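You operate a simulated robot arm through the tools that you are given. There is no shell and no other tool.

You are at the controls of a simulated two-armed robot. One attempt, no reset.

TASK
Grind the mill's cup full of fine pepper and brush up the spilt specks.
Fine: set the dial before you grind; put the brush back. Set down upright: crumb brush. What is to be rubbed or washed off counts as gone when no trace of it is left.

The check looks at the end state, three seconds after you hand in, the way a careful person would. Anything else that was tipped, shoved, dropped, spilled or broken makes it a failure.

THE ROBOT
Two 7-joint arms with two-finger grippers on one trunk that stands fixed in place. Base frame: the origin is at the foot of the trunk, x ahead of it, y to its left, z up. Lengths are in mm, angles in rad, forces in N, time in s.
The left shoulder is at [78, 151, 1001], the right one opposite. With the tool pointing down near the work surface each hand reaches from about 100 to 780 mm from the base axis, measured 20 degrees to its own side. Payload 2.54 kg a hand.
The TCP of each hand is the grasp point between the finger pads, 30 mm short of the fingertips. In the tool frame z runs along the fingers and y along their closing line. Largest opening 116 mm; the body of the gripper starts 95 mm behind the TCP.
Orientation is told as [roll, pitch, yaw] about the base's x, y, z axes, in that order, counted from this pose: with the fingers straight down and closing along the base's y, the tool's x points along the base's -x, its y along +y and its z along -z.

THE INTERFACE
- The arms move only by the tool send_rows. It takes "left_targets", "right_targets" or both (then of equal length, played together; a hand with none holds still); each is a list of rows, each a list of 7 numbers: the shift along the tool's x, y, z in units of 100 mm (1.0 is 100 mm), then the turn, a rotation vector about the tool's x, y, z in units of 120 degrees (1.0 is 120 degrees), then the gripper command, from -1 (shut) to 1 (fully open), values between in proportion. In form: [[x, y, z, rx, ry, rz, fingers], ...]. A call has 1 to 20 rows; each row is the pose to reach, as a shift and turn from the pose commanded when the call began, along the tool's axes at that moment. A call with a number of a shift or a turn outside -1 to 1 is refused whole. Rows are played at 5 a second. More than 50 mm and 0.15 rad between two rows, or a gripper value outside its range, and nothing of the call is played. Where a pose cannot be reached the arm comes as near as it can. A force on the tool above 90 N (or 10 N above the force at the start of the call, whichever is more), or a blocked arm, ends the call early, and 0.2 s more pass. Each finger travels about 72 mm/s and halts on what it meets, pressing with about 33 N; the grip force reading is that of the motor and also rises with nothing between the fingers. The clock runs only during rows and for 0.2 s after the last one: add rows that repeat a pose to give the fingers time. It gives the time, the measured TCP pose, the force on the tool (base axes), the opening and the grip force at its end, in the units of the frame above (readings bear some noise), with the torque about the TCP (base axes, N m) and any sound that the robot's microphone picked up.
- Cameras (640 x 400 px; columns grow to the right, rows downward): "scene" is now at [128.1, -55.6, 1193.8]; the picture's right is [-0.67, -0.74, 0.00], its down [0.15, -0.14, -0.98] and it looks along [0.73, -0.66, 0.21] (base axes); focal length 214 px, centre (320, 200). "left" rides on the left gripper at [69, 15, -122] in its tool frame; the picture's right is [-0.22, 0.98, 0.00], its down [-0.83, -0.18, -0.53] and it looks along [-0.52, -0.12, 0.85] (tool axes); focal length 251 px, centre (320, 200). "right" rides on the right gripper at [69, -15, -122] in its tool frame; the picture's right is [0.21, 0.98, 0.00], its down [-0.83, 0.18, -0.53] and it looks along [-0.52, 0.11, 0.85] (tool axes); focal length 251 px, centre (320, 200). There is no depth. A picture from a camera that has moved, and an enlarged one, comes with that camera's place and axes in the base frame and with its lens.
- camera(camera): a new picture of that camera. It takes no simulated time.
- move_column(by): slides the trunk up (or, below 0, down) by that many mm; the arms and the scene camera ride with it, the base frame stays. It gives what a move gives, with no picture.
- pan_tilt(pan, tilt): turns the head with the scene camera to pan (to the left, within 1.396 rad either way) and tilt (down, from -0.506 to 1.204), counted from straight ahead of the robot. It gives what a move gives.
- enlarge(camera, box): a new picture of the part [left, top, right, bottom] of that camera's present view, enlarged. It takes no simulated time.
- close_job(): hands the job in; it is judged then, once.

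Nothing tells you positions but the pictures and the camera data. Unless the task says otherwise, let go and move clear before handing in.

The tools are called after "Emit:" as name(argument=value, ...) on one line, values as JSON. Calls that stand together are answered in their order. send_rows: Moves the arms, as the interface text tells. Its arguments: {"type":"object","properties":{"left_targets":{"type":"array"},"right_targets":{"type":"array"}},"required":[]} The other tools are called the same way: move_column (by) slides the trunk up or down; pan_tilt (pan, tilt) turns the head that bears the scene camera; camera (camera) takes a picture; enlarge (camera, box) takes an enlarged picture of a part of a camera's view; close_job () hands the job in.

At the start:

```text
time: 0.0
left_position: [329.1, -49.4, 1228.1]
left_orientation: [0.0, 0.0, 0.003]
left_contact_force: [0.2, 0.0, 0.1]
left_torque: [0.02, 0.01, 0.01]
left_grip_width: 116.2
left_gripper_force: 0.0
right_position: [278.4, -298.2, 1206.9]
right_orientation: [0.0, 0.001, 0.001]
right_contact_force: [-1.1, -0.5, -0.2]
right_torque: [0.0, -0.02, 0.01]
right_grip_width: 115.9
right_gripper_force: 0.1
trunk travel left (down, up): [-238.0, 51.0]
head pan, tilt: [-0.733, -0.206]
```

scene: 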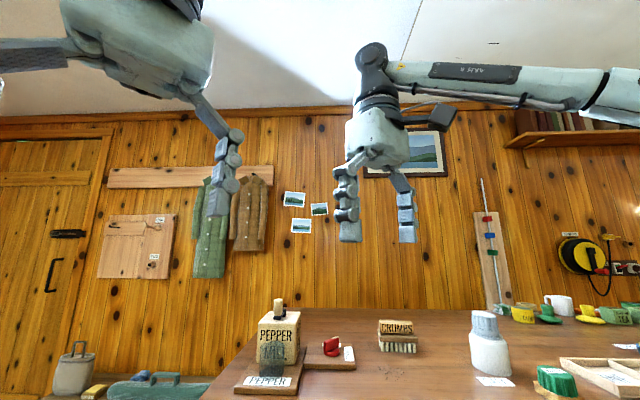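
right: 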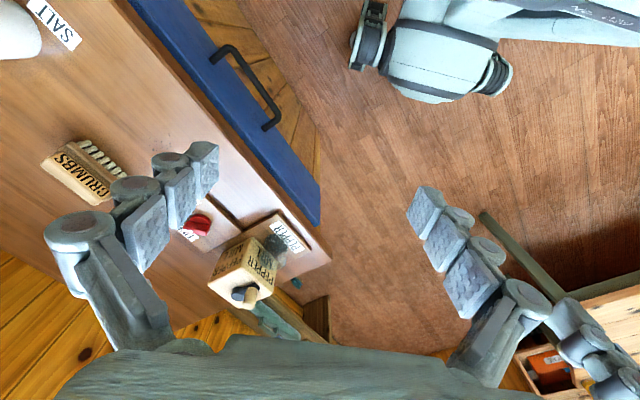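
left: 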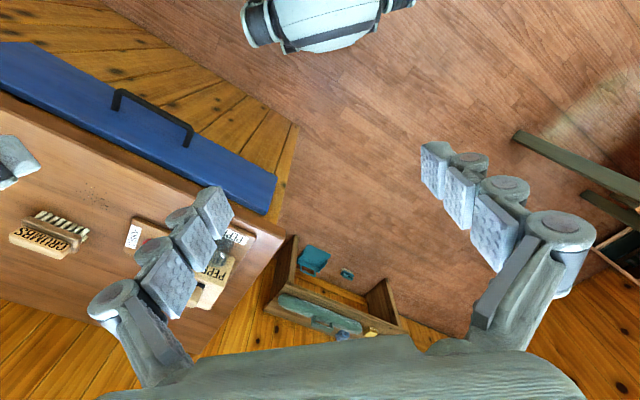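

I see a counter ahead with a pepper mill, a brush labelled CRUMBS, and a salt shaker. I'll turn the head down to look over the counter more closely.

Emit:
pan_tilt(pan=-0.6, tilt=0.5)

```text
time: 1.1
left_position: [329.8, -49.6, 1228.5]
left_orientation: [-0.002, -0.002, 0.001]
left_contact_force: [0.3, 0.4, -0.6]
left_torque: [-0.01, -0.02, 0.0]
left_grip_width: 116.0
left_gripper_force: 0.1
right_position: [279.1, -296.8, 1206.1]
right_orientation: [0.0, 0.001, -0.001]
right_contact_force: [0.7, 0.0, -0.1]
right_torque: [-0.02, -0.02, 0.04]
right_grip_width: 116.1
right_gripper_force: 0.0
trunk travel left (down, up): [-238.0, 51.0]
head pan, tilt: [-0.6, 0.499]
```

The head is now tilted down; I'll take a picture to see the counter.

Emit:
camera(camera="scene")

Emit:
enlarge(camera="scene", box=[200, 60, 440, 210])

```text
taken
camera scene: at [141.6, -51.5, 1129.8], right [-0.57, -0.82, 0.0], down [-0.39, 0.27, -0.88], along [0.72, -0.5, -0.48], focal length 214 px, centre (320, 200)
```

scene: 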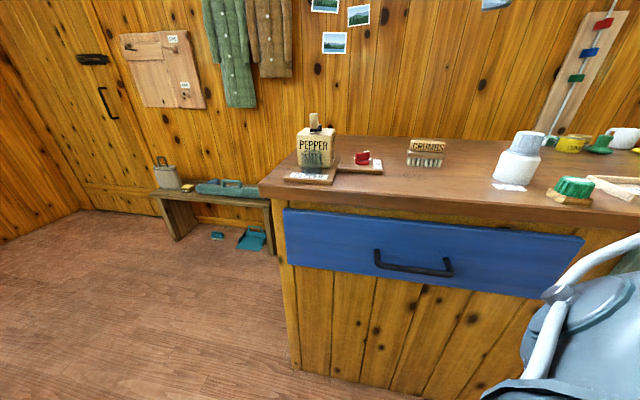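

```text
2.67 times, centred on (320, 135) of scene
camera zoom: at [141.6, -51.5, 1129.8], right [-0.57, -0.82, 0.0], down [-0.39, 0.27, -0.88], along [0.72, -0.5, -0.48], focal length 572 px, centre (320, 373)
```

zoom: 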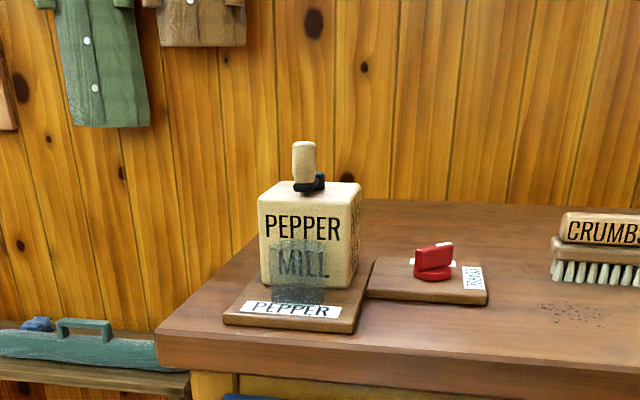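

The counter lies to the robot's right front, with the brush near (460, -648, 957) by a first triangulation. I'll pan right and look at the mill, dial, specks and brush more closely.

Emit:
pan_tilt(pan=-0.8, tilt=0.45)

Emit:
camera(camera="scene")

Emit:
enlarge(camera="scene", box=[220, 90, 380, 190])

Emit:
enlarge(camera="scene", box=[340, 100, 500, 200])

Emit:
enlarge(camera="right", box=[0, 100, 320, 300])

Emit:
enlarge(camera="left", box=[0, 120, 320, 320])

```text
time: 1.8
left_position: [328.6, -49.8, 1228.2]
left_orientation: [0.001, 0.001, 0.002]
left_contact_force: [-0.1, -0.4, 0.3]
left_torque: [0.0, -0.01, 0.0]
left_grip_width: 116.0
left_gripper_force: 0.0
right_position: [278.0, -297.6, 1207.2]
right_orientation: [0.0, -0.001, 0.0]
right_contact_force: [-0.8, -0.1, -0.1]
right_torque: [0.0, 0.03, 0.01]
right_grip_width: 116.4
right_gripper_force: 0.0
trunk travel left (down, up): [-238.0, 51.0]
head pan, tilt: [-0.799, 0.45]
```

```text
taken
camera scene: at [130.6, -65.9, 1134.1], right [-0.72, -0.7, 0.0], down [-0.3, 0.31, -0.9], along [0.63, -0.65, -0.44], focal length 214 px, centre (320, 200)
```

scene: 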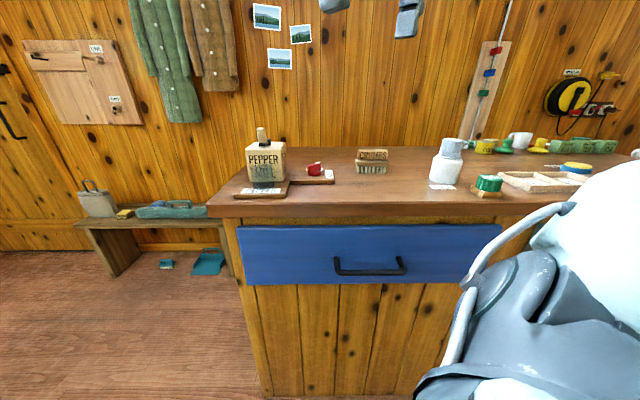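

```text
4.00 times, centred on (300, 140) of scene
camera zoom: at [130.6, -65.9, 1134.1], right [-0.72, -0.7, 0.0], down [-0.3, 0.31, -0.9], along [0.63, -0.65, -0.44], focal length 858 px, centre (400, 440)
```

zoom: 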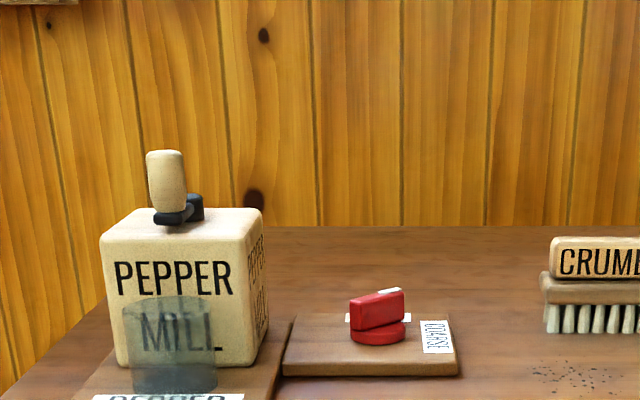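

```text
4.00 times, centred on (420, 150) of scene
camera zoom: at [130.6, -65.9, 1134.1], right [-0.72, -0.7, 0.0], down [-0.3, 0.31, -0.9], along [0.63, -0.65, -0.44], focal length 858 px, centre (-80, 400)
```

zoom: 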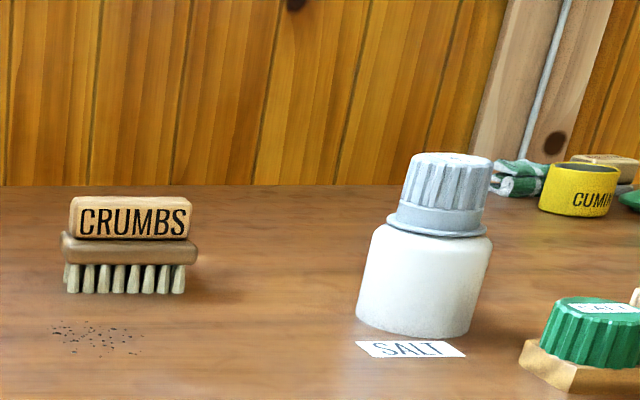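

```text
2.00 times, centred on (160, 200) of right
camera zoom: at [209.3, -312.1, 1329.1], right [-0.21, 0.98, 0.0], down [0.83, 0.18, 0.53], along [0.52, 0.11, -0.85], focal length 503 px, centre (640, 200)
```

zoom: 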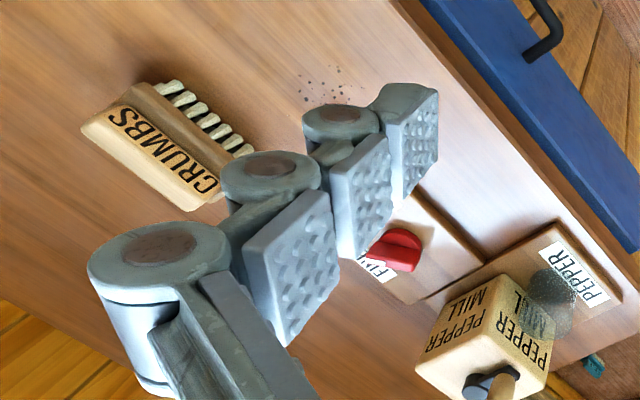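

```text
2.00 times, centred on (160, 220) of left
camera zoom: at [261.1, -33.6, 1348.8], right [0.21, 0.98, 0.0], down [0.83, -0.18, 0.53], along [0.52, -0.11, -0.85], focal length 503 px, centre (640, 160)
```

zoom: 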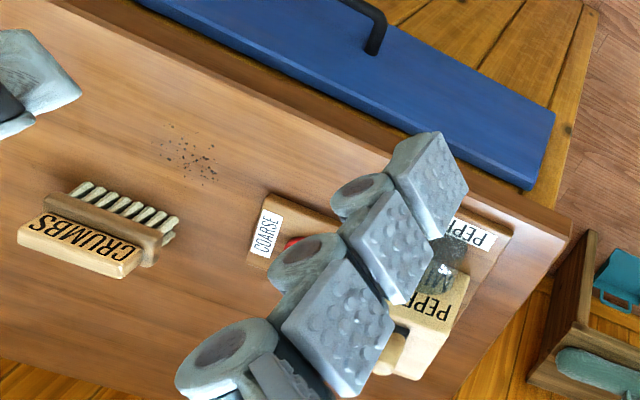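

The table top seems to be at z≈910, with the front edge running roughly along (-0.7,-0.7), the mill to the left, dial next, then specks and brush. I'll bring the right hand over with a 45° turn to view things from nearby.

Emit:
send_rows(right_targets=[[-0.17, -0.1, 0, 0, 0, 0.0625, 1], [-0.33, -0.2, 0, 0, 0, 0.125, 1], [-0.5, -0.3, 0, 0, 0, 0.1875, 1], [-0.67, -0.4, 0, 0, 0, 0.25, 1], [-0.83, -0.5, 0, 0, 0, 0.3125, 1], [-1.0, -0.6, 0, 0, 0, 0.375, 1]])

Emit:
camera(camera="right")

Emit:
camera(camera="scene")

```text
time: 3.2
left_position: [329.7, -49.2, 1228.0]
left_orientation: [-0.001, -0.001, 0.001]
left_contact_force: [0.4, -0.1, -0.4]
left_torque: [-0.02, -0.01, 0.04]
left_grip_width: 116.0
left_gripper_force: 0.0
right_position: [378.2, -358.0, 1206.6]
right_orientation: [-0.001, 0.0, -0.788]
right_contact_force: [-0.1, -0.1, -0.1]
right_torque: [-0.04, 0.01, 0.01]
right_grip_width: 115.9
right_gripper_force: 0.1
trunk travel left (down, up): [-238.0, 51.0]
head pan, tilt: [-0.799, 0.45]
```

```text
taken
camera right: at [319.8, -318.7, 1329.2], right [0.54, 0.84, 0.0], down [0.71, -0.46, 0.53], along [0.45, -0.29, -0.85], focal length 251 px, centre (320, 200)
```

right: 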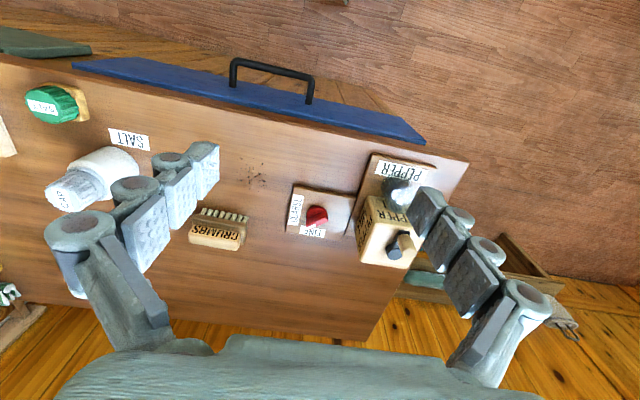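

```text
taken
camera scene: at [130.8, -66.1, 1134.1], right [-0.72, -0.7, 0.0], down [-0.3, 0.31, -0.9], along [0.63, -0.65, -0.44], focal length 214 px, centre (320, 200)
```

scene: 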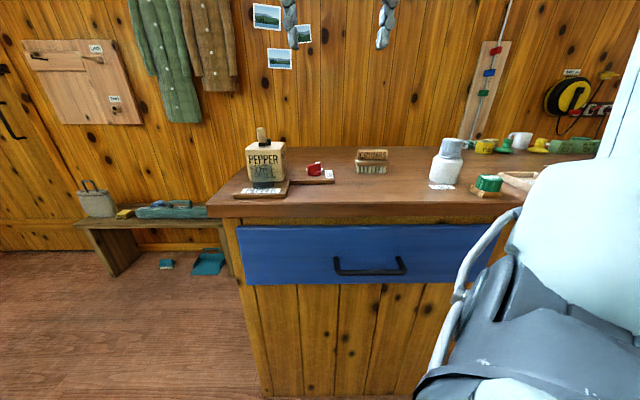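

Emit:
enlarge(camera="right", box=[270, 140, 450, 270])

Emit:
enlarge(camera="right", box=[170, 150, 330, 260])

Emit:
enlarge(camera="right", box=[0, 60, 240, 210])

```text
3.08 times, centred on (360, 205) of right
camera zoom: at [319.8, -318.7, 1329.2], right [0.54, 0.84, 0.0], down [0.71, -0.46, 0.53], along [0.45, -0.29, -0.85], focal length 774 px, centre (197, 185)
```

zoom: 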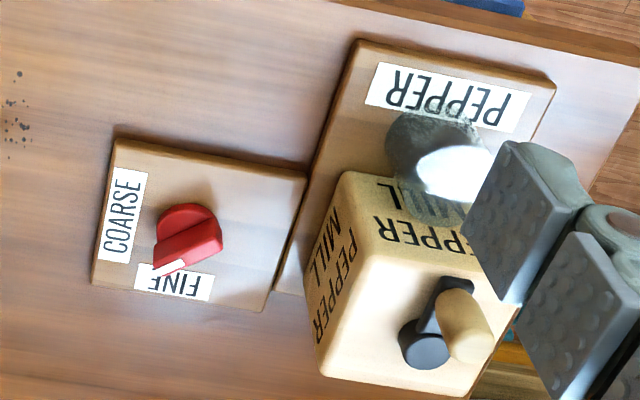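

```text
3.64 times, centred on (250, 205) of right
camera zoom: at [319.8, -318.7, 1329.2], right [0.54, 0.84, 0.0], down [0.71, -0.46, 0.53], along [0.45, -0.29, -0.85], focal length 914 px, centre (574, 182)
```

zoom: 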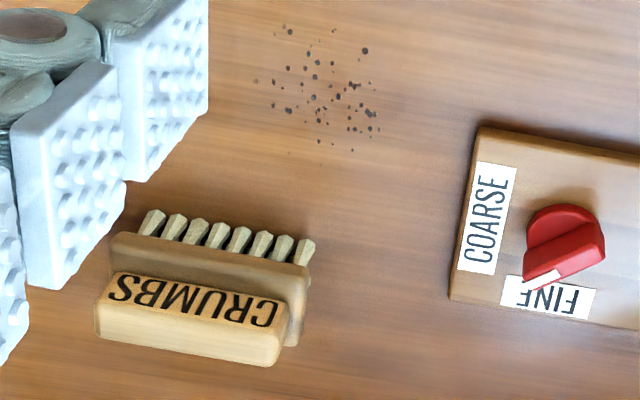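

```text
2.67 times, centred on (120, 135) of right
camera zoom: at [319.8, -318.7, 1329.2], right [0.54, 0.84, 0.0], down [0.71, -0.46, 0.53], along [0.45, -0.29, -0.85], focal length 670 px, centre (853, 373)
```

zoom: 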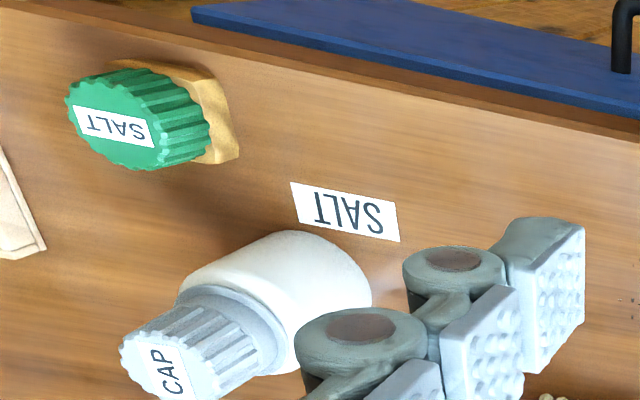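

The red dial's pointer sits between COARSE and FINE, nearer FINE; the plates align with a 45° counter frame. I'll lower the right camera for a closer look and depth measurement.

Emit:
send_rows(right_targets=[[-0.25, 0.045, 0.26, 0, 0, 0, 1], [-0.5, 0.09, 0.53, 0, 0, 0, 1], [-0.757, 0.134, 0.79, 0, 0, 0, 1], [-0.757, 0.134, 0.79, 0, 0, 0, 1]])

Emit:
camera(camera="right")

Emit:
enlarge(camera="right", box=[260, 140, 420, 240])

Emit:
enlarge(camera="right", box=[340, 130, 500, 230])

Emit:
enlarge(camera="right", box=[140, 100, 300, 200])

```text
time: 4.2
left_position: [329.5, -49.1, 1228.2]
left_orientation: [0.001, -0.001, 0.001]
left_contact_force: [0.4, 0.5, 0.4]
left_torque: [-0.02, -0.01, -0.03]
left_grip_width: 116.1
left_gripper_force: 0.0
right_position: [442.3, -400.4, 1128.2]
right_orientation: [0.001, 0.0, -0.785]
right_contact_force: [-0.1, 0.8, -0.3]
right_torque: [0.0, -0.03, -0.01]
right_grip_width: 115.9
right_gripper_force: 0.0
trunk travel left (down, up): [-238.0, 51.0]
head pan, tilt: [-0.799, 0.45]
```

```text
taken
camera right: at [382.0, -361.8, 1251.2], right [0.54, 0.84, 0.0], down [0.71, -0.46, 0.53], along [0.45, -0.29, -0.85], focal length 251 px, centre (320, 200)
```

right: 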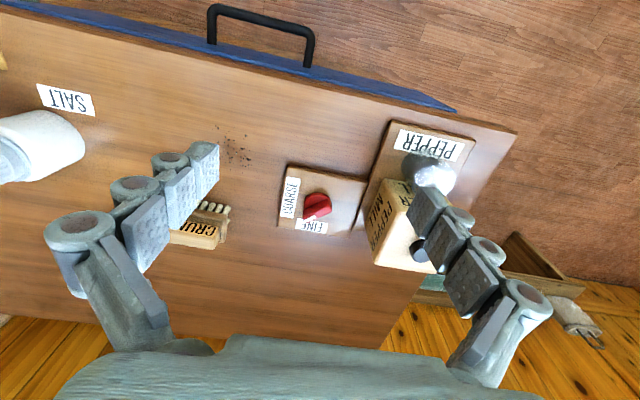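

```text
4.00 times, centred on (340, 190) of right
camera zoom: at [382.0, -361.8, 1251.2], right [0.54, 0.84, 0.0], down [0.71, -0.46, 0.53], along [0.45, -0.29, -0.85], focal length 1006 px, centre (240, 240)
```

zoom: 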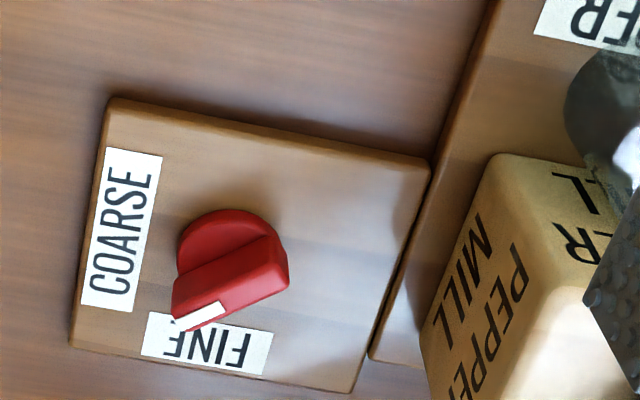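

```text
4.00 times, centred on (420, 180) of right
camera zoom: at [382.0, -361.8, 1251.2], right [0.54, 0.84, 0.0], down [0.71, -0.46, 0.53], along [0.45, -0.29, -0.85], focal length 1006 px, centre (-80, 280)
```

zoom: 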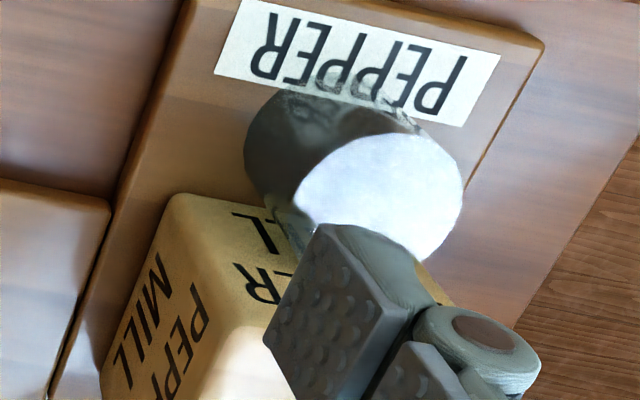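

```text
4.00 times, centred on (220, 150) of right
camera zoom: at [382.0, -361.8, 1251.2], right [0.54, 0.84, 0.0], down [0.71, -0.46, 0.53], along [0.45, -0.29, -0.85], focal length 1006 px, centre (720, 400)
```

zoom: 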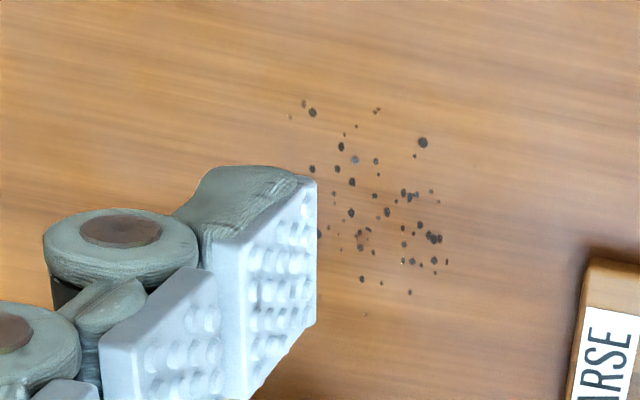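

I have a consistent table frame now: table z≈920, dial plate top z≈935 and knob around (551,-473). I'll zoom in on the knob to read its pointer precisely.

Emit:
enlarge(camera="right", box=[292, 185, 340, 235])

Emit:
enlarge(camera="scene", box=[295, 155, 343, 185])

Emit:
enlarge(camera="scene", box=[230, 120, 310, 200])

```text
8.00 times, centred on (316, 210) of right
camera zoom: at [382.0, -361.8, 1251.2], right [0.54, 0.84, 0.0], down [0.71, -0.46, 0.53], along [0.45, -0.29, -0.85], focal length 2012 px, centre (352, 120)
```

zoom: 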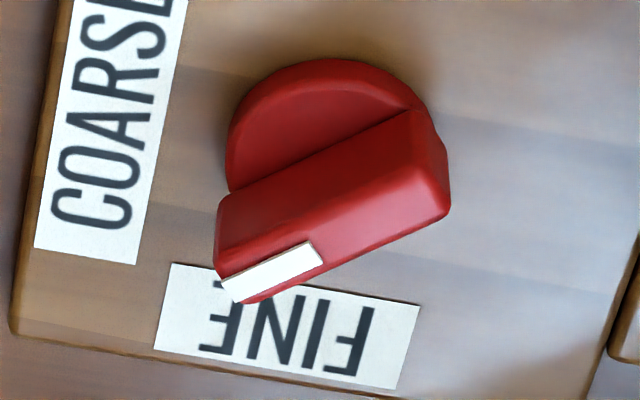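

```text
13.33 times, centred on (319, 170) of scene
camera zoom: at [130.4, -65.9, 1134.2], right [-0.72, -0.7, 0.0], down [-0.3, 0.31, -0.9], along [0.63, -0.65, -0.43], focal length 2860 px, centre (333, 600)
```

zoom: 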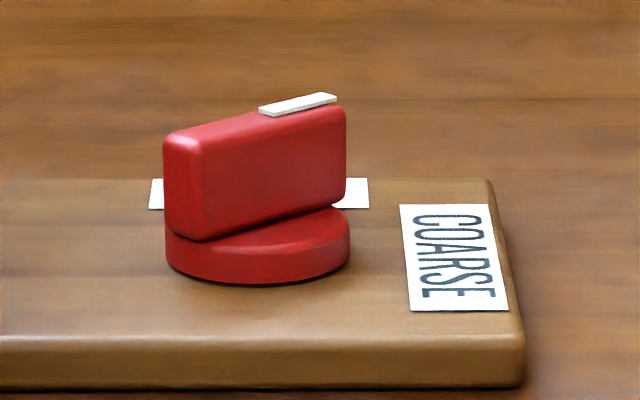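

```text
5.00 times, centred on (270, 160) of scene
camera zoom: at [130.4, -65.9, 1134.2], right [-0.72, -0.7, 0.0], down [-0.3, 0.31, -0.9], along [0.63, -0.65, -0.43], focal length 1072 px, centre (570, 400)
```

zoom: 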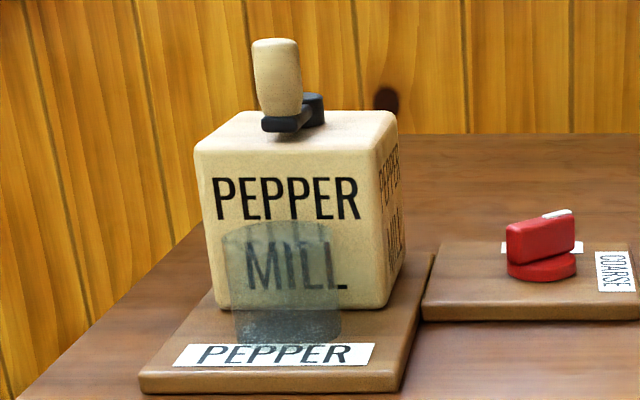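

The pointer is about 50° away from FINE, and the knob bar is roughly 41 mm long, top at z≈963. Next I shift the right hand left for a clear view of the mill and its cup, and move the left hand away to the left.

Emit:
send_rows(right_targets=[[0.17, 0.33, -0.1, 0, 0, 0, 1], [0.33, 0.66, -0.2, 0, 0, 0, 1], [0.5, 1.0, -0.3, 0, 0, 0, 1], [0.5, 1.0, -0.3, 0, 0, 0, 1]], left_targets=[[0, 0.33, 0, 0, 0, 0, 1], [0, 0.66, 0, 0, 0, 0, 1], [0, 1.0, 0, 0, 0, 0, 1], [0, 1.0, 0, 0, 0, 0, 1]])

Emit:
camera(camera="right")

Emit:
enlarge(camera="right", box=[240, 100, 400, 200])

Emit:
enlarge(camera="right", box=[240, 170, 400, 270])

```text
time: 5.2
left_position: [330.2, 50.1, 1228.1]
left_orientation: [0.001, 0.0, 0.0]
left_contact_force: [-0.2, 0.2, -0.2]
left_torque: [0.01, -0.01, 0.03]
left_grip_width: 116.1
left_gripper_force: 0.1
right_position: [478.8, -294.4, 1157.9]
right_orientation: [0.0, 0.0, -0.785]
right_contact_force: [0.1, -0.3, 0.3]
right_torque: [-0.01, -0.02, 0.02]
right_grip_width: 116.0
right_gripper_force: 0.0
trunk travel left (down, up): [-238.0, 51.0]
head pan, tilt: [-0.799, 0.45]
```

```text
taken
camera right: at [418.1, -256.3, 1280.0], right [0.54, 0.84, 0.0], down [0.71, -0.46, 0.53], along [0.45, -0.29, -0.85], focal length 251 px, centre (320, 200)
```

right: 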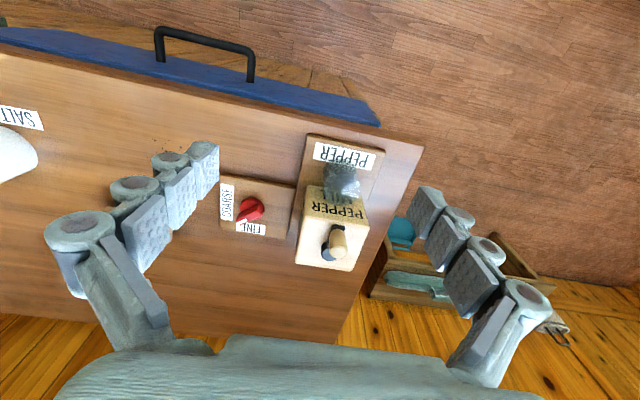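

```text
4.00 times, centred on (320, 150) of right
camera zoom: at [418.1, -256.3, 1280.0], right [0.54, 0.84, 0.0], down [0.71, -0.46, 0.53], along [0.45, -0.29, -0.85], focal length 1006 px, centre (320, 400)
```

zoom: 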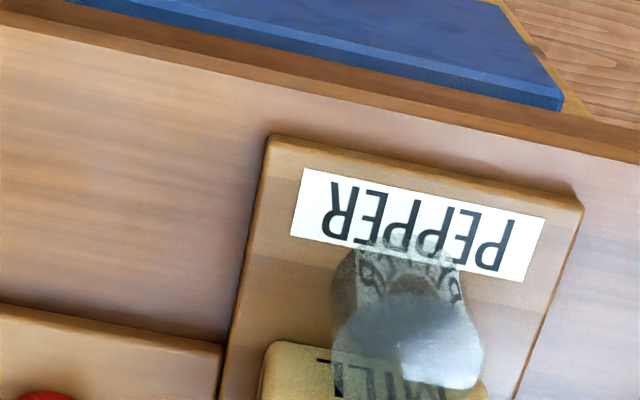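

```text
4.00 times, centred on (320, 220) of right
camera zoom: at [418.1, -256.3, 1280.0], right [0.54, 0.84, 0.0], down [0.71, -0.46, 0.53], along [0.45, -0.29, -0.85], focal length 1006 px, centre (320, 120)
```

zoom: 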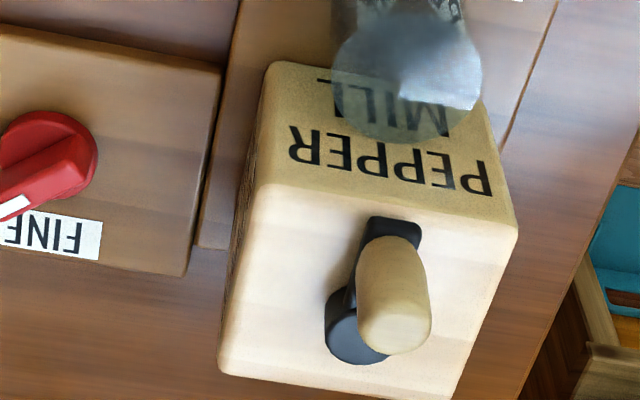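

The mill box centre is at about (632,-377), top z≈1012, with the crank handle near (602,-349) up to z≈1066. First comes the dial: I'll carry the right hand over the knob with the fingers turned to match the bar.

Emit:
send_rows(right_targets=[[-0.15, -0.07, 0, 0, 0, 0.07, 0.2], [-0.3, -0.13, 0, 0, 0, 0.14, 0.0], [-0.45, -0.2, 0, 0, 0, 0.21, -0.1], [-0.6, -0.27, 0, 0, 0, 0.28, -0.14], [-0.75, -0.33, 0, 0, 0, 0.35, -0.14], [-0.9, -0.4, 0, 0, 0, 0.418, -0.14]])

Emit:
camera(camera="right")

```text
time: 6.6
left_position: [328.2, 50.5, 1227.8]
left_orientation: [-0.001, -0.001, 0.001]
left_contact_force: [0.6, 0.9, 0.2]
left_torque: [-0.02, 0.02, -0.01]
left_grip_width: 116.0
left_gripper_force: 0.0
right_position: [513.2, -386.5, 1158.1]
right_orientation: [0.0, 0.0, -1.663]
right_contact_force: [-1.1, -0.3, 0.5]
right_torque: [0.01, -0.02, 0.0]
right_grip_width: 49.6
right_gripper_force: 0.0
trunk travel left (down, up): [-238.0, 51.0]
head pan, tilt: [-0.799, 0.45]
```

```text
taken
camera right: at [503.8, -316.6, 1280.3], right [0.99, 0.12, 0.0], down [0.1, -0.84, 0.53], along [0.07, -0.53, -0.85], focal length 251 px, centre (320, 200)
```

right: 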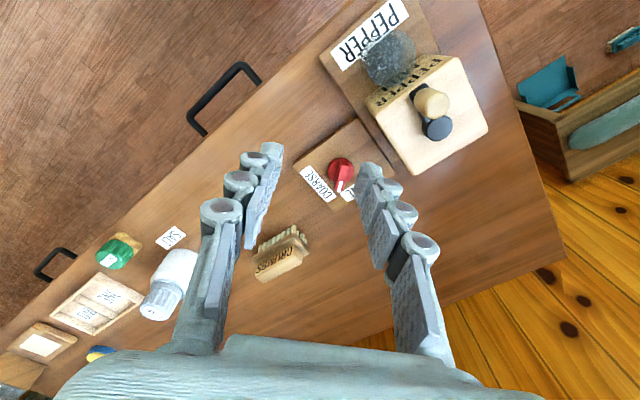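

Emit:
enlarge(camera="right", box=[350, 30, 510, 180])

Emit:
enlarge(camera="right", box=[290, 130, 390, 220])

Emit:
enlarge(camera="right", box=[230, 190, 350, 300])

```text
2.67 times, centred on (430, 105) of right
camera zoom: at [503.8, -316.6, 1280.3], right [0.99, 0.12, 0.0], down [0.1, -0.84, 0.53], along [0.07, -0.53, -0.85], focal length 670 px, centre (27, 453)
```

zoom: 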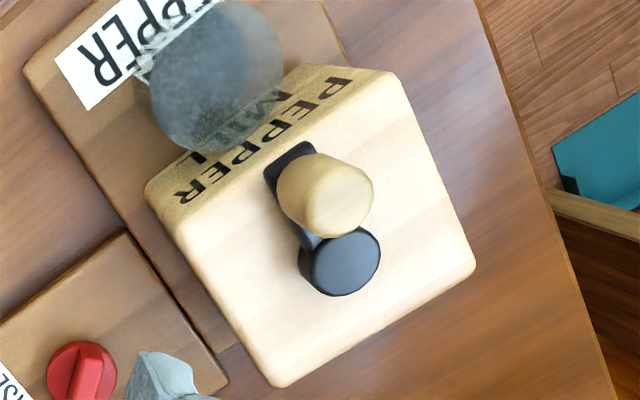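

```text
4.44 times, centred on (340, 175) of right
camera zoom: at [503.8, -316.6, 1280.3], right [0.99, 0.12, 0.0], down [0.1, -0.84, 0.53], along [0.07, -0.53, -0.85], focal length 1118 px, centre (231, 311)
```

zoom: 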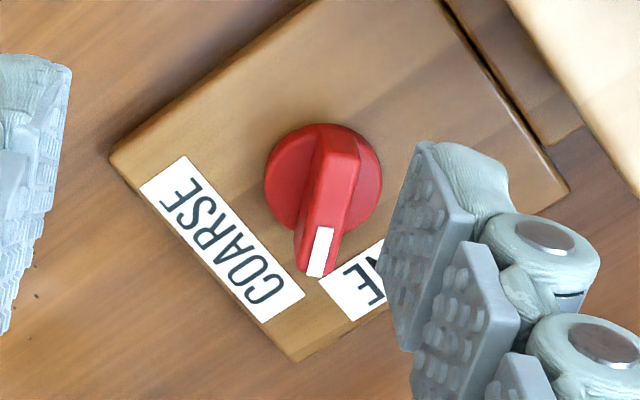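

```text
3.64 times, centred on (290, 245) of right
camera zoom: at [503.8, -316.6, 1280.3], right [0.99, 0.12, 0.0], down [0.1, -0.84, 0.53], along [0.07, -0.53, -0.85], focal length 914 px, centre (429, 36)
```

zoom: 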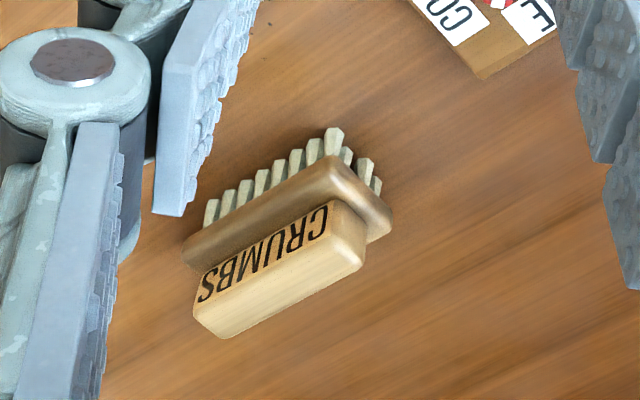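

The knob centre refines to (552.5,-474). I'm moving over it and partway down, then will check alignment between the fingers.

Emit:
send_rows(right_targets=[[-0.2, 0.12, 0.1, 0, 0, 0, -0.14], [-0.42, 0.24, 0.25, 0, 0, 0, -0.14], [-0.63, 0.36, 0.5, 0, 0, 0, -0.14], [-0.835, 0.472, 0.8, 0, 0, 0, -0.14], [-0.835, 0.472, 0.8, 0, 0, 0, -0.14]])

Emit:
camera(camera="right")

Emit:
camera(camera="scene")

```text
time: 7.8
left_position: [327.9, 51.0, 1228.2]
left_orientation: [0.0, -0.001, 0.001]
left_contact_force: [1.0, -0.2, -0.4]
left_torque: [0.0, 0.01, 0.02]
left_grip_width: 116.1
left_gripper_force: 0.0
right_position: [550.3, -476.4, 1078.3]
right_orientation: [-0.001, -0.001, -1.661]
right_contact_force: [-0.5, 0.0, 0.6]
right_torque: [0.0, -0.01, 0.0]
right_grip_width: 50.0
right_gripper_force: 0.1
trunk travel left (down, up): [-238.0, 51.0]
head pan, tilt: [-0.799, 0.45]
```

```text
taken
camera right: at [542.5, -405.2, 1200.7], right [0.99, 0.13, 0.0], down [0.11, -0.84, 0.53], along [0.07, -0.53, -0.85], focal length 251 px, centre (320, 200)
```

right: 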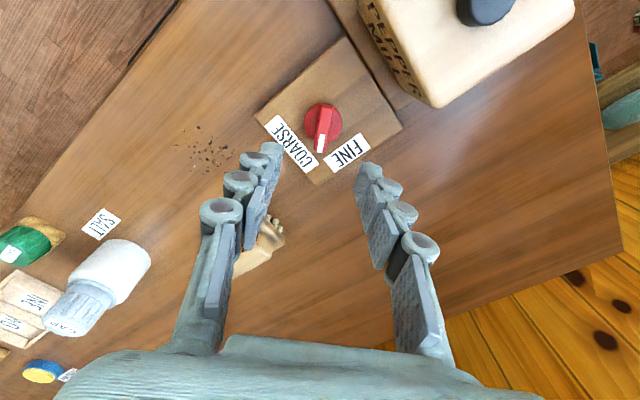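

```text
taken
camera scene: at [130.4, -65.8, 1134.2], right [-0.72, -0.7, 0.0], down [-0.3, 0.31, -0.9], along [0.63, -0.65, -0.43], focal length 214 px, centre (320, 200)
```

scene: 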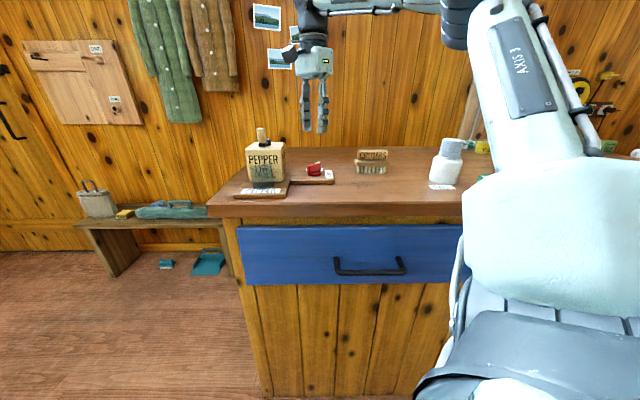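

Emit:
enlarge(camera="right", box=[280, 80, 370, 180])

Emit:
enlarge(camera="scene", box=[260, 60, 380, 200])

```text
4.00 times, centred on (325, 130) of right
camera zoom: at [542.5, -405.2, 1200.7], right [0.99, 0.13, 0.0], down [0.11, -0.84, 0.53], along [0.07, -0.53, -0.85], focal length 1006 px, centre (300, 480)
```

zoom: 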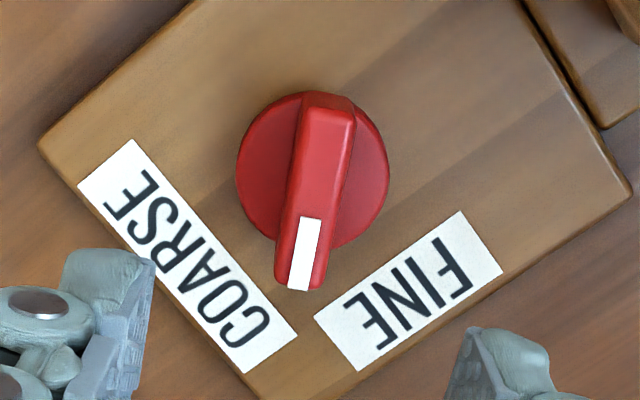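

```text
2.86 times, centred on (320, 130) of scene
camera zoom: at [130.4, -65.8, 1134.2], right [-0.72, -0.7, 0.0], down [-0.3, 0.31, -0.9], along [0.63, -0.65, -0.43], focal length 613 px, centre (320, 400)
```

zoom: 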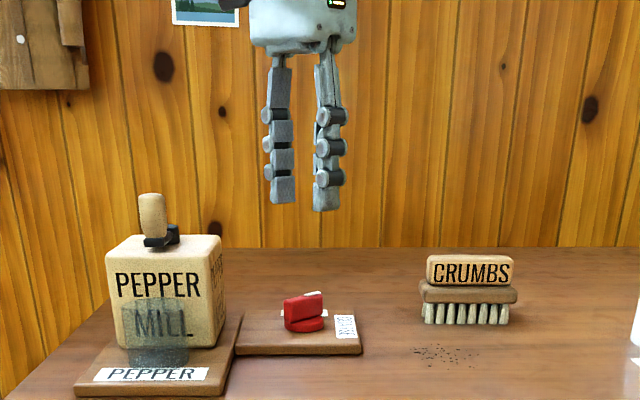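

The near-vertical view shows the pointer at -90°, exactly midway (45° from FINE), knob centre (554,-474). I'll trim the yaw and lower the fingers around the bar.

Emit:
send_rows(right_targets=[[0.02, 0.03, 0.25, 0, 0, -0.04, -0.14], [0.02, 0.03, 0.5, 0, 0, -0.04, -0.14], [0.02, 0.03, 0.7, 0, 0, -0.04, -0.14], [0.02, 0.03, 0.85, 0, 0, -0.04, -0.14], [0.02, 0.03, 1.0, 0, 0, -0.04, -0.14], [0.02, 0.03, 1.0, 0, 0, -0.04, -0.14]])

Emit:
camera(camera="right")

Emit:
enlarge(camera="scene", box=[260, 100, 380, 200])

```text
time: 9.2
left_position: [327.9, 50.7, 1228.7]
left_orientation: [-0.001, 0.0, 0.001]
left_contact_force: [0.2, -0.1, -0.4]
left_torque: [-0.01, 0.01, -0.03]
left_grip_width: 116.2
left_gripper_force: 0.0
right_position: [555.3, -473.8, 978.3]
right_orientation: [0.001, 0.0, -1.579]
right_contact_force: [-0.1, -0.3, 0.7]
right_torque: [-0.03, 0.01, 0.0]
right_grip_width: 49.9
right_gripper_force: 0.1
trunk travel left (down, up): [-238.0, 51.0]
head pan, tilt: [-0.799, 0.45]
```

```text
taken
camera right: at [540.1, -403.9, 1100.4], right [0.98, 0.21, 0.0], down [0.18, -0.83, 0.53], along [0.11, -0.52, -0.85], focal length 251 px, centre (320, 200)
```

right: 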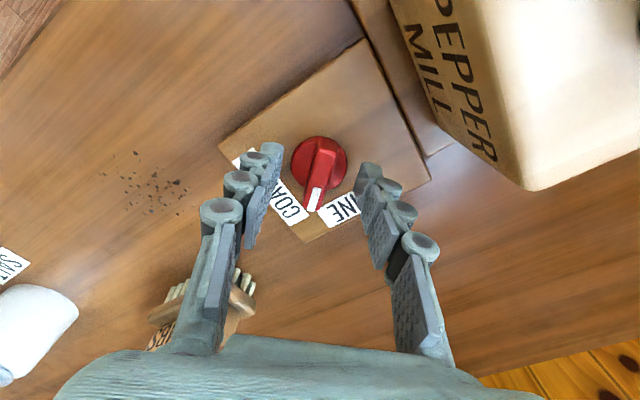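

```text
4.00 times, centred on (320, 150) of scene
camera zoom: at [130.5, -66.0, 1134.2], right [-0.72, -0.7, 0.0], down [-0.3, 0.31, -0.9], along [0.63, -0.65, -0.44], focal length 858 px, centre (320, 400)
```

zoom: 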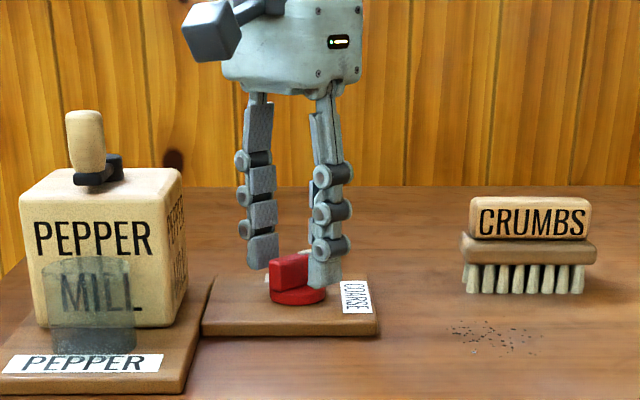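

The fingers straddle the bar. Now I close on it.

Emit:
send_rows(right_targets=[[0, 0, 0.02, 0, 0, 0, -0.6], [0, 0, 0.02, 0, 0, 0, -1], [0, 0, 0.02, 0, 0, 0, -1], [0, 0, 0.02, 0, 0, 0, -1]])

Emit:
enlarge(camera="right", box=[240, 80, 400, 240])

```text
time: 10.2
left_position: [327.7, 50.3, 1228.1]
left_orientation: [0.001, 0.0, 0.002]
left_contact_force: [-0.4, -0.3, 0.0]
left_torque: [-0.02, 0.02, 0.0]
left_grip_width: 116.1
left_gripper_force: 0.1
right_position: [555.6, -474.1, 975.7]
right_orientation: [0.0, -0.001, -1.578]
right_contact_force: [0.8, -1.0, 0.5]
right_torque: [-0.3, -0.02, 0.01]
right_grip_width: 12.4
right_gripper_force: 39.2
trunk travel left (down, up): [-238.0, 51.0]
head pan, tilt: [-0.799, 0.45]
```

```text
2.50 times, centred on (320, 160) of right
camera zoom: at [540.2, -403.9, 1098.4], right [0.98, 0.21, 0.0], down [0.18, -0.83, 0.53], along [0.11, -0.52, -0.85], focal length 629 px, centre (320, 300)
```

zoom: 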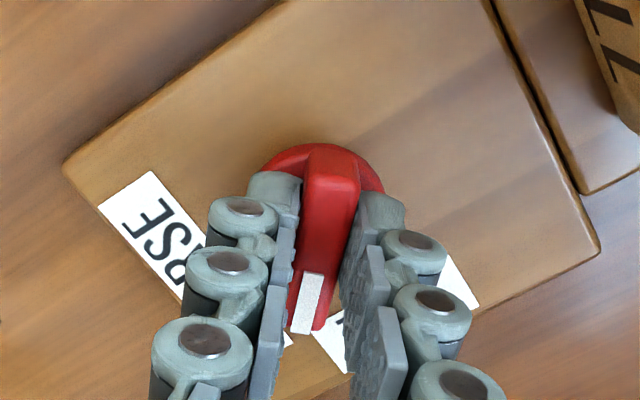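

The bar is gripped at 12.4 mm. I turn it +45° about vertical towards FINE.

Emit:
send_rows(right_targets=[[0, 0, 0.02, 0, 0, -0.05, -1], [0, 0, 0.02, 0, 0, -0.1, -1], [0, 0, 0.02, 0, 0, -0.16, -1], [0, 0, 0.02, 0, 0, -0.22, -1], [0, 0, 0.02, 0, 0, -0.28, -1], [0, 0, 0.02, 0, 0, -0.33, -1], [0, 0, 0.02, 0, 0, -0.375, -1], [0, 0, 0.02, 0, 0, -0.375, -1]])

Emit:
enlarge(camera="right", box=[240, 80, 400, 240])

Emit:
enlarge(camera="scene", box=[240, 100, 360, 200])

```text
time: 12.0
left_position: [325.1, 49.8, 1229.5]
left_orientation: [0.0, -0.003, 0.002]
left_contact_force: [0.1, 0.8, -0.2]
left_torque: [-0.01, -0.03, 0.02]
left_grip_width: 116.2
left_gripper_force: 0.0
right_position: [552.4, -474.7, 976.8]
right_orientation: [0.0, -0.002, -0.793]
right_contact_force: [-11.3, -20.4, 26.6]
right_torque: [-0.02, 0.84, -0.08]
right_grip_width: 12.4
right_gripper_force: 39.2
trunk travel left (down, up): [-238.0, 51.0]
head pan, tilt: [-0.799, 0.45]
```

```text
2.50 times, centred on (320, 160) of right
camera zoom: at [492.6, -435.2, 1098.1], right [0.54, 0.84, 0.0], down [0.71, -0.46, 0.54], along [0.45, -0.29, -0.84], focal length 629 px, centre (320, 300)
```

zoom: 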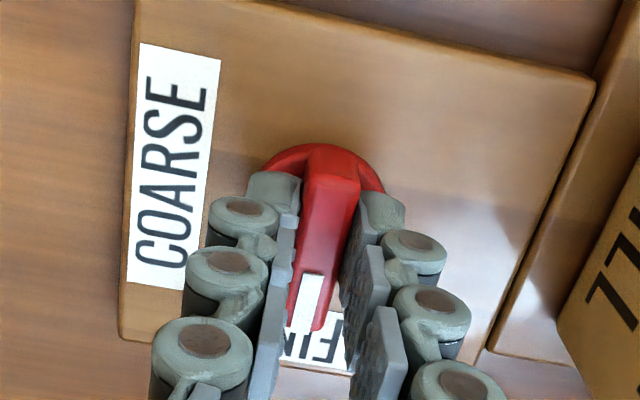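

```text
4.00 times, centred on (300, 150) of scene
camera zoom: at [127.7, -66.2, 1134.7], right [-0.72, -0.7, 0.0], down [-0.3, 0.31, -0.9], along [0.63, -0.65, -0.43], focal length 858 px, centre (400, 400)
```

zoom: 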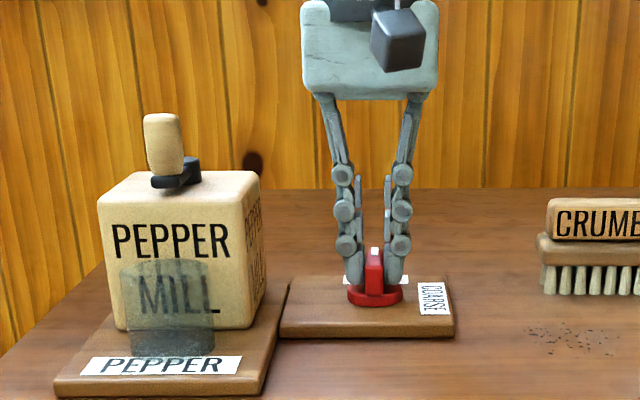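

The pointer now lies along the FINE direction. I release and lift straight up.

Emit:
send_rows(right_targets=[[0, 0, 0, 0, 0, 0, -0.6], [0, 0, 0, 0, 0, 0, -0.3], [0, 0, 0, 0, 0, 0, -0.3], [0, 0, -0.3, 0, 0, 0, -0.3], [0, 0, -0.7, 0, 0, 0, -0.3], [0, 0, -1.0, 0, 0, 0, -0.3], [0, 0, -1.0, 0, 0, 0, -0.3]])

Emit:
camera(camera="right")

Emit:
enlarge(camera="right", box=[270, 70, 370, 190])

Emit:
camera(camera="scene")

```text
time: 13.6
left_position: [327.9, 51.1, 1227.6]
left_orientation: [0.0, 0.0, 0.002]
left_contact_force: [0.5, -0.6, 0.1]
left_torque: [-0.02, 0.04, 0.0]
left_grip_width: 116.0
left_gripper_force: 0.0
right_position: [555.0, -471.9, 1073.2]
right_orientation: [0.0, 0.0, -0.794]
right_contact_force: [-0.1, 0.3, -0.4]
right_torque: [0.0, -0.02, 0.05]
right_grip_width: 40.3
right_gripper_force: 0.1
trunk travel left (down, up): [-238.0, 51.0]
head pan, tilt: [-0.799, 0.45]
```

```text
taken
camera right: at [495.3, -433.3, 1196.2], right [0.54, 0.84, 0.0], down [0.71, -0.46, 0.53], along [0.45, -0.29, -0.85], focal length 251 px, centre (320, 200)
```

right: 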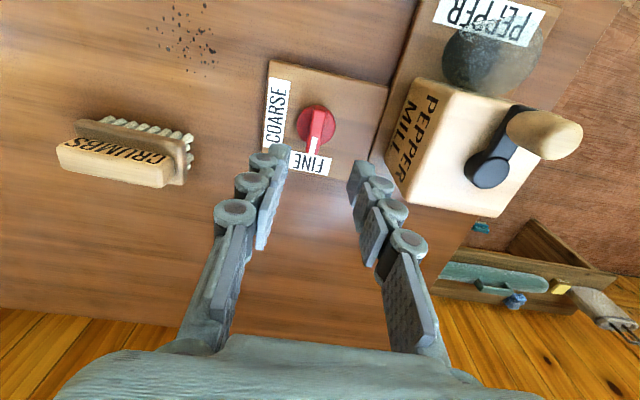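

```text
3.33 times, centred on (320, 130) of right
camera zoom: at [495.3, -433.3, 1196.2], right [0.54, 0.84, 0.0], down [0.71, -0.46, 0.53], along [0.45, -0.29, -0.85], focal length 838 px, centre (320, 433)
```

zoom: 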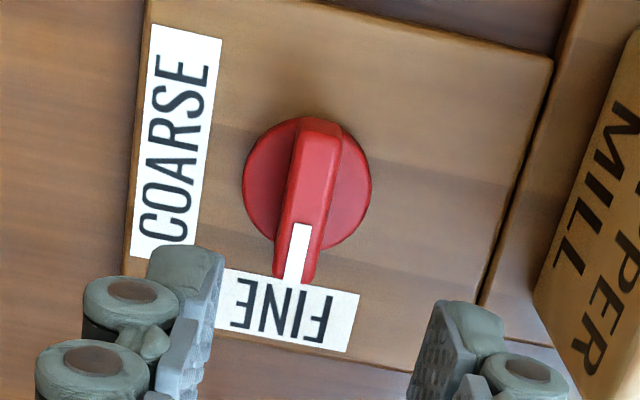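

```text
taken
camera scene: at [130.6, -66.1, 1134.1], right [-0.72, -0.7, 0.0], down [-0.3, 0.31, -0.9], along [0.63, -0.65, -0.44], focal length 214 px, centre (320, 200)
```

scene: 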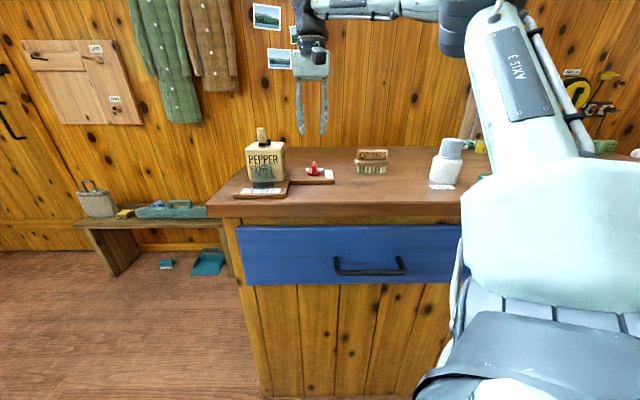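

The dial points at FINE. Now I'll go over to the crank handle (estimated at (604,-351), z 1030–1063) with the fingers opened to about 70 mm, staying above it.

Emit:
send_rows(right_targets=[[0, 0, -0.3, 0, 0, 0, 0], [0, 0, -0.5, 0, 0, 0, 0.2], [0.15, 0.3, -0.5, 0, 0, 0, 0.2], [0.3, 0.65, -0.5, 0, 0, 0, 0.2], [0.5, 1.0, -0.5, 0, 0, 0, 0.2], [0.5, 1.0, -0.5, 0, 0, 0, 0.2]])

Emit:
camera(camera="right")

Emit:
enlarge(camera="right", box=[270, 70, 390, 190])

Emit:
enlarge(camera="scene", box=[200, 60, 340, 200])

```text
time: 15.0
left_position: [329.2, 50.8, 1228.1]
left_orientation: [0.0, -0.001, 0.001]
left_contact_force: [-0.7, 0.5, -0.2]
left_torque: [0.03, -0.03, -0.02]
left_grip_width: 115.9
left_gripper_force: 0.1
right_position: [591.4, -366.6, 1123.7]
right_orientation: [0.0, 0.0, -0.793]
right_contact_force: [0.0, -0.1, 0.1]
right_torque: [0.01, 0.04, 0.04]
right_grip_width: 69.4
right_gripper_force: 0.0
trunk travel left (down, up): [-238.0, 51.0]
head pan, tilt: [-0.799, 0.45]
```

```text
taken
camera right: at [531.7, -327.7, 1245.8], right [0.54, 0.84, 0.0], down [0.71, -0.46, 0.53], along [0.45, -0.29, -0.85], focal length 251 px, centre (320, 200)
```

right: 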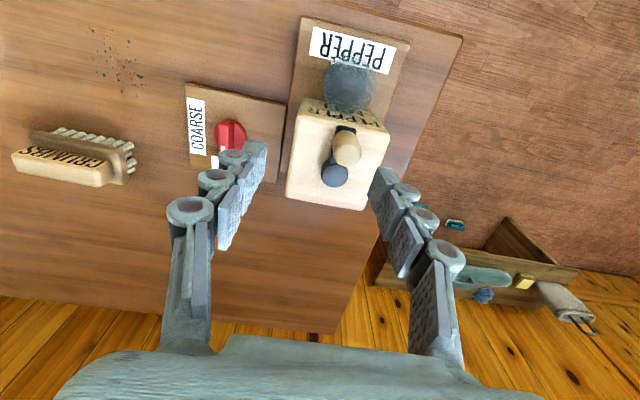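

```text
3.33 times, centred on (330, 130) of right
camera zoom: at [531.7, -327.7, 1245.8], right [0.54, 0.84, 0.0], down [0.71, -0.46, 0.53], along [0.45, -0.29, -0.85], focal length 838 px, centre (287, 433)
```

zoom: 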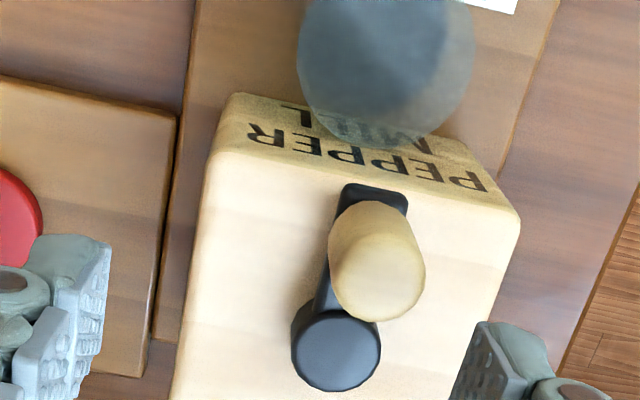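

```text
2.86 times, centred on (270, 130) of scene
camera zoom: at [130.5, -66.0, 1134.2], right [-0.72, -0.7, 0.0], down [-0.3, 0.31, -0.9], along [0.63, -0.65, -0.44], focal length 613 px, centre (463, 400)
```

zoom: 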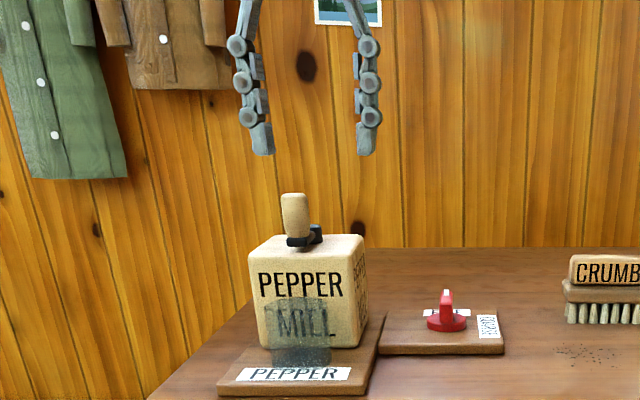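

Handle confirmed at about (603.5,-350), hub at (631,-375), crank radius ≈37 mm. I'll centre over the handle, lower to TCP z≈1066 and close on it.

Emit:
send_rows(right_targets=[[0.033, 0.203, 0, 0, 0, 0, 0.1], [0.033, 0.203, 0.2, 0, 0, 0, 0.0], [0.033, 0.203, 0.4, 0, 0, 0, 0.0], [0.033, 0.203, 0.575, 0, 0, 0, 0.0], [0.033, 0.203, 0.575, 0, 0, 0, 0.0]])

Emit:
enlarge(camera="right", box=[240, 70, 400, 230])

Emit:
enlarge(camera="scene", box=[200, 60, 340, 200])

```text
time: 16.2
left_position: [328.2, 51.0, 1228.4]
left_orientation: [-0.001, 0.0, 0.002]
left_contact_force: [-0.3, -1.0, -0.4]
left_torque: [0.02, -0.01, 0.03]
left_grip_width: 116.0
left_gripper_force: 0.0
right_position: [601.3, -350.8, 1067.4]
right_orientation: [0.002, 0.0, -0.791]
right_contact_force: [0.3, -0.6, -0.8]
right_torque: [-0.01, 0.02, -0.02]
right_grip_width: 58.1
right_gripper_force: 0.0
trunk travel left (down, up): [-238.0, 51.0]
head pan, tilt: [-0.799, 0.45]
```

```text
2.50 times, centred on (320, 150) of right
camera zoom: at [543.0, -311.8, 1188.6], right [0.54, 0.84, 0.0], down [0.71, -0.46, 0.53], along [0.45, -0.29, -0.85], focal length 629 px, centre (320, 325)
```

zoom: 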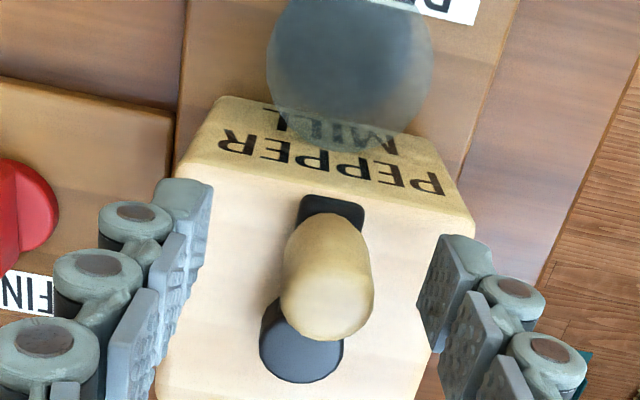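

```text
2.86 times, centred on (270, 130) of scene
camera zoom: at [130.6, -66.0, 1134.2], right [-0.72, -0.7, 0.0], down [-0.3, 0.31, -0.9], along [0.63, -0.65, -0.44], focal length 613 px, centre (463, 400)
```

zoom: 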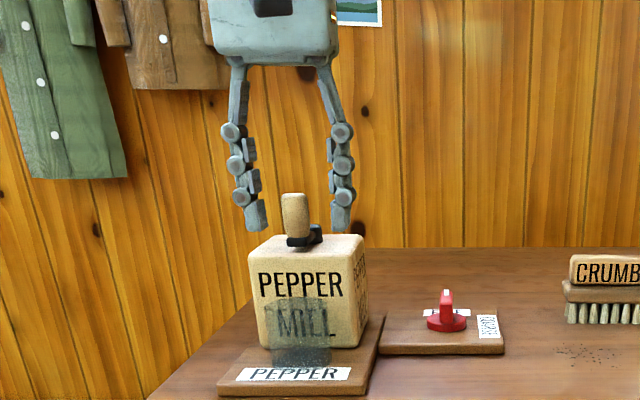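

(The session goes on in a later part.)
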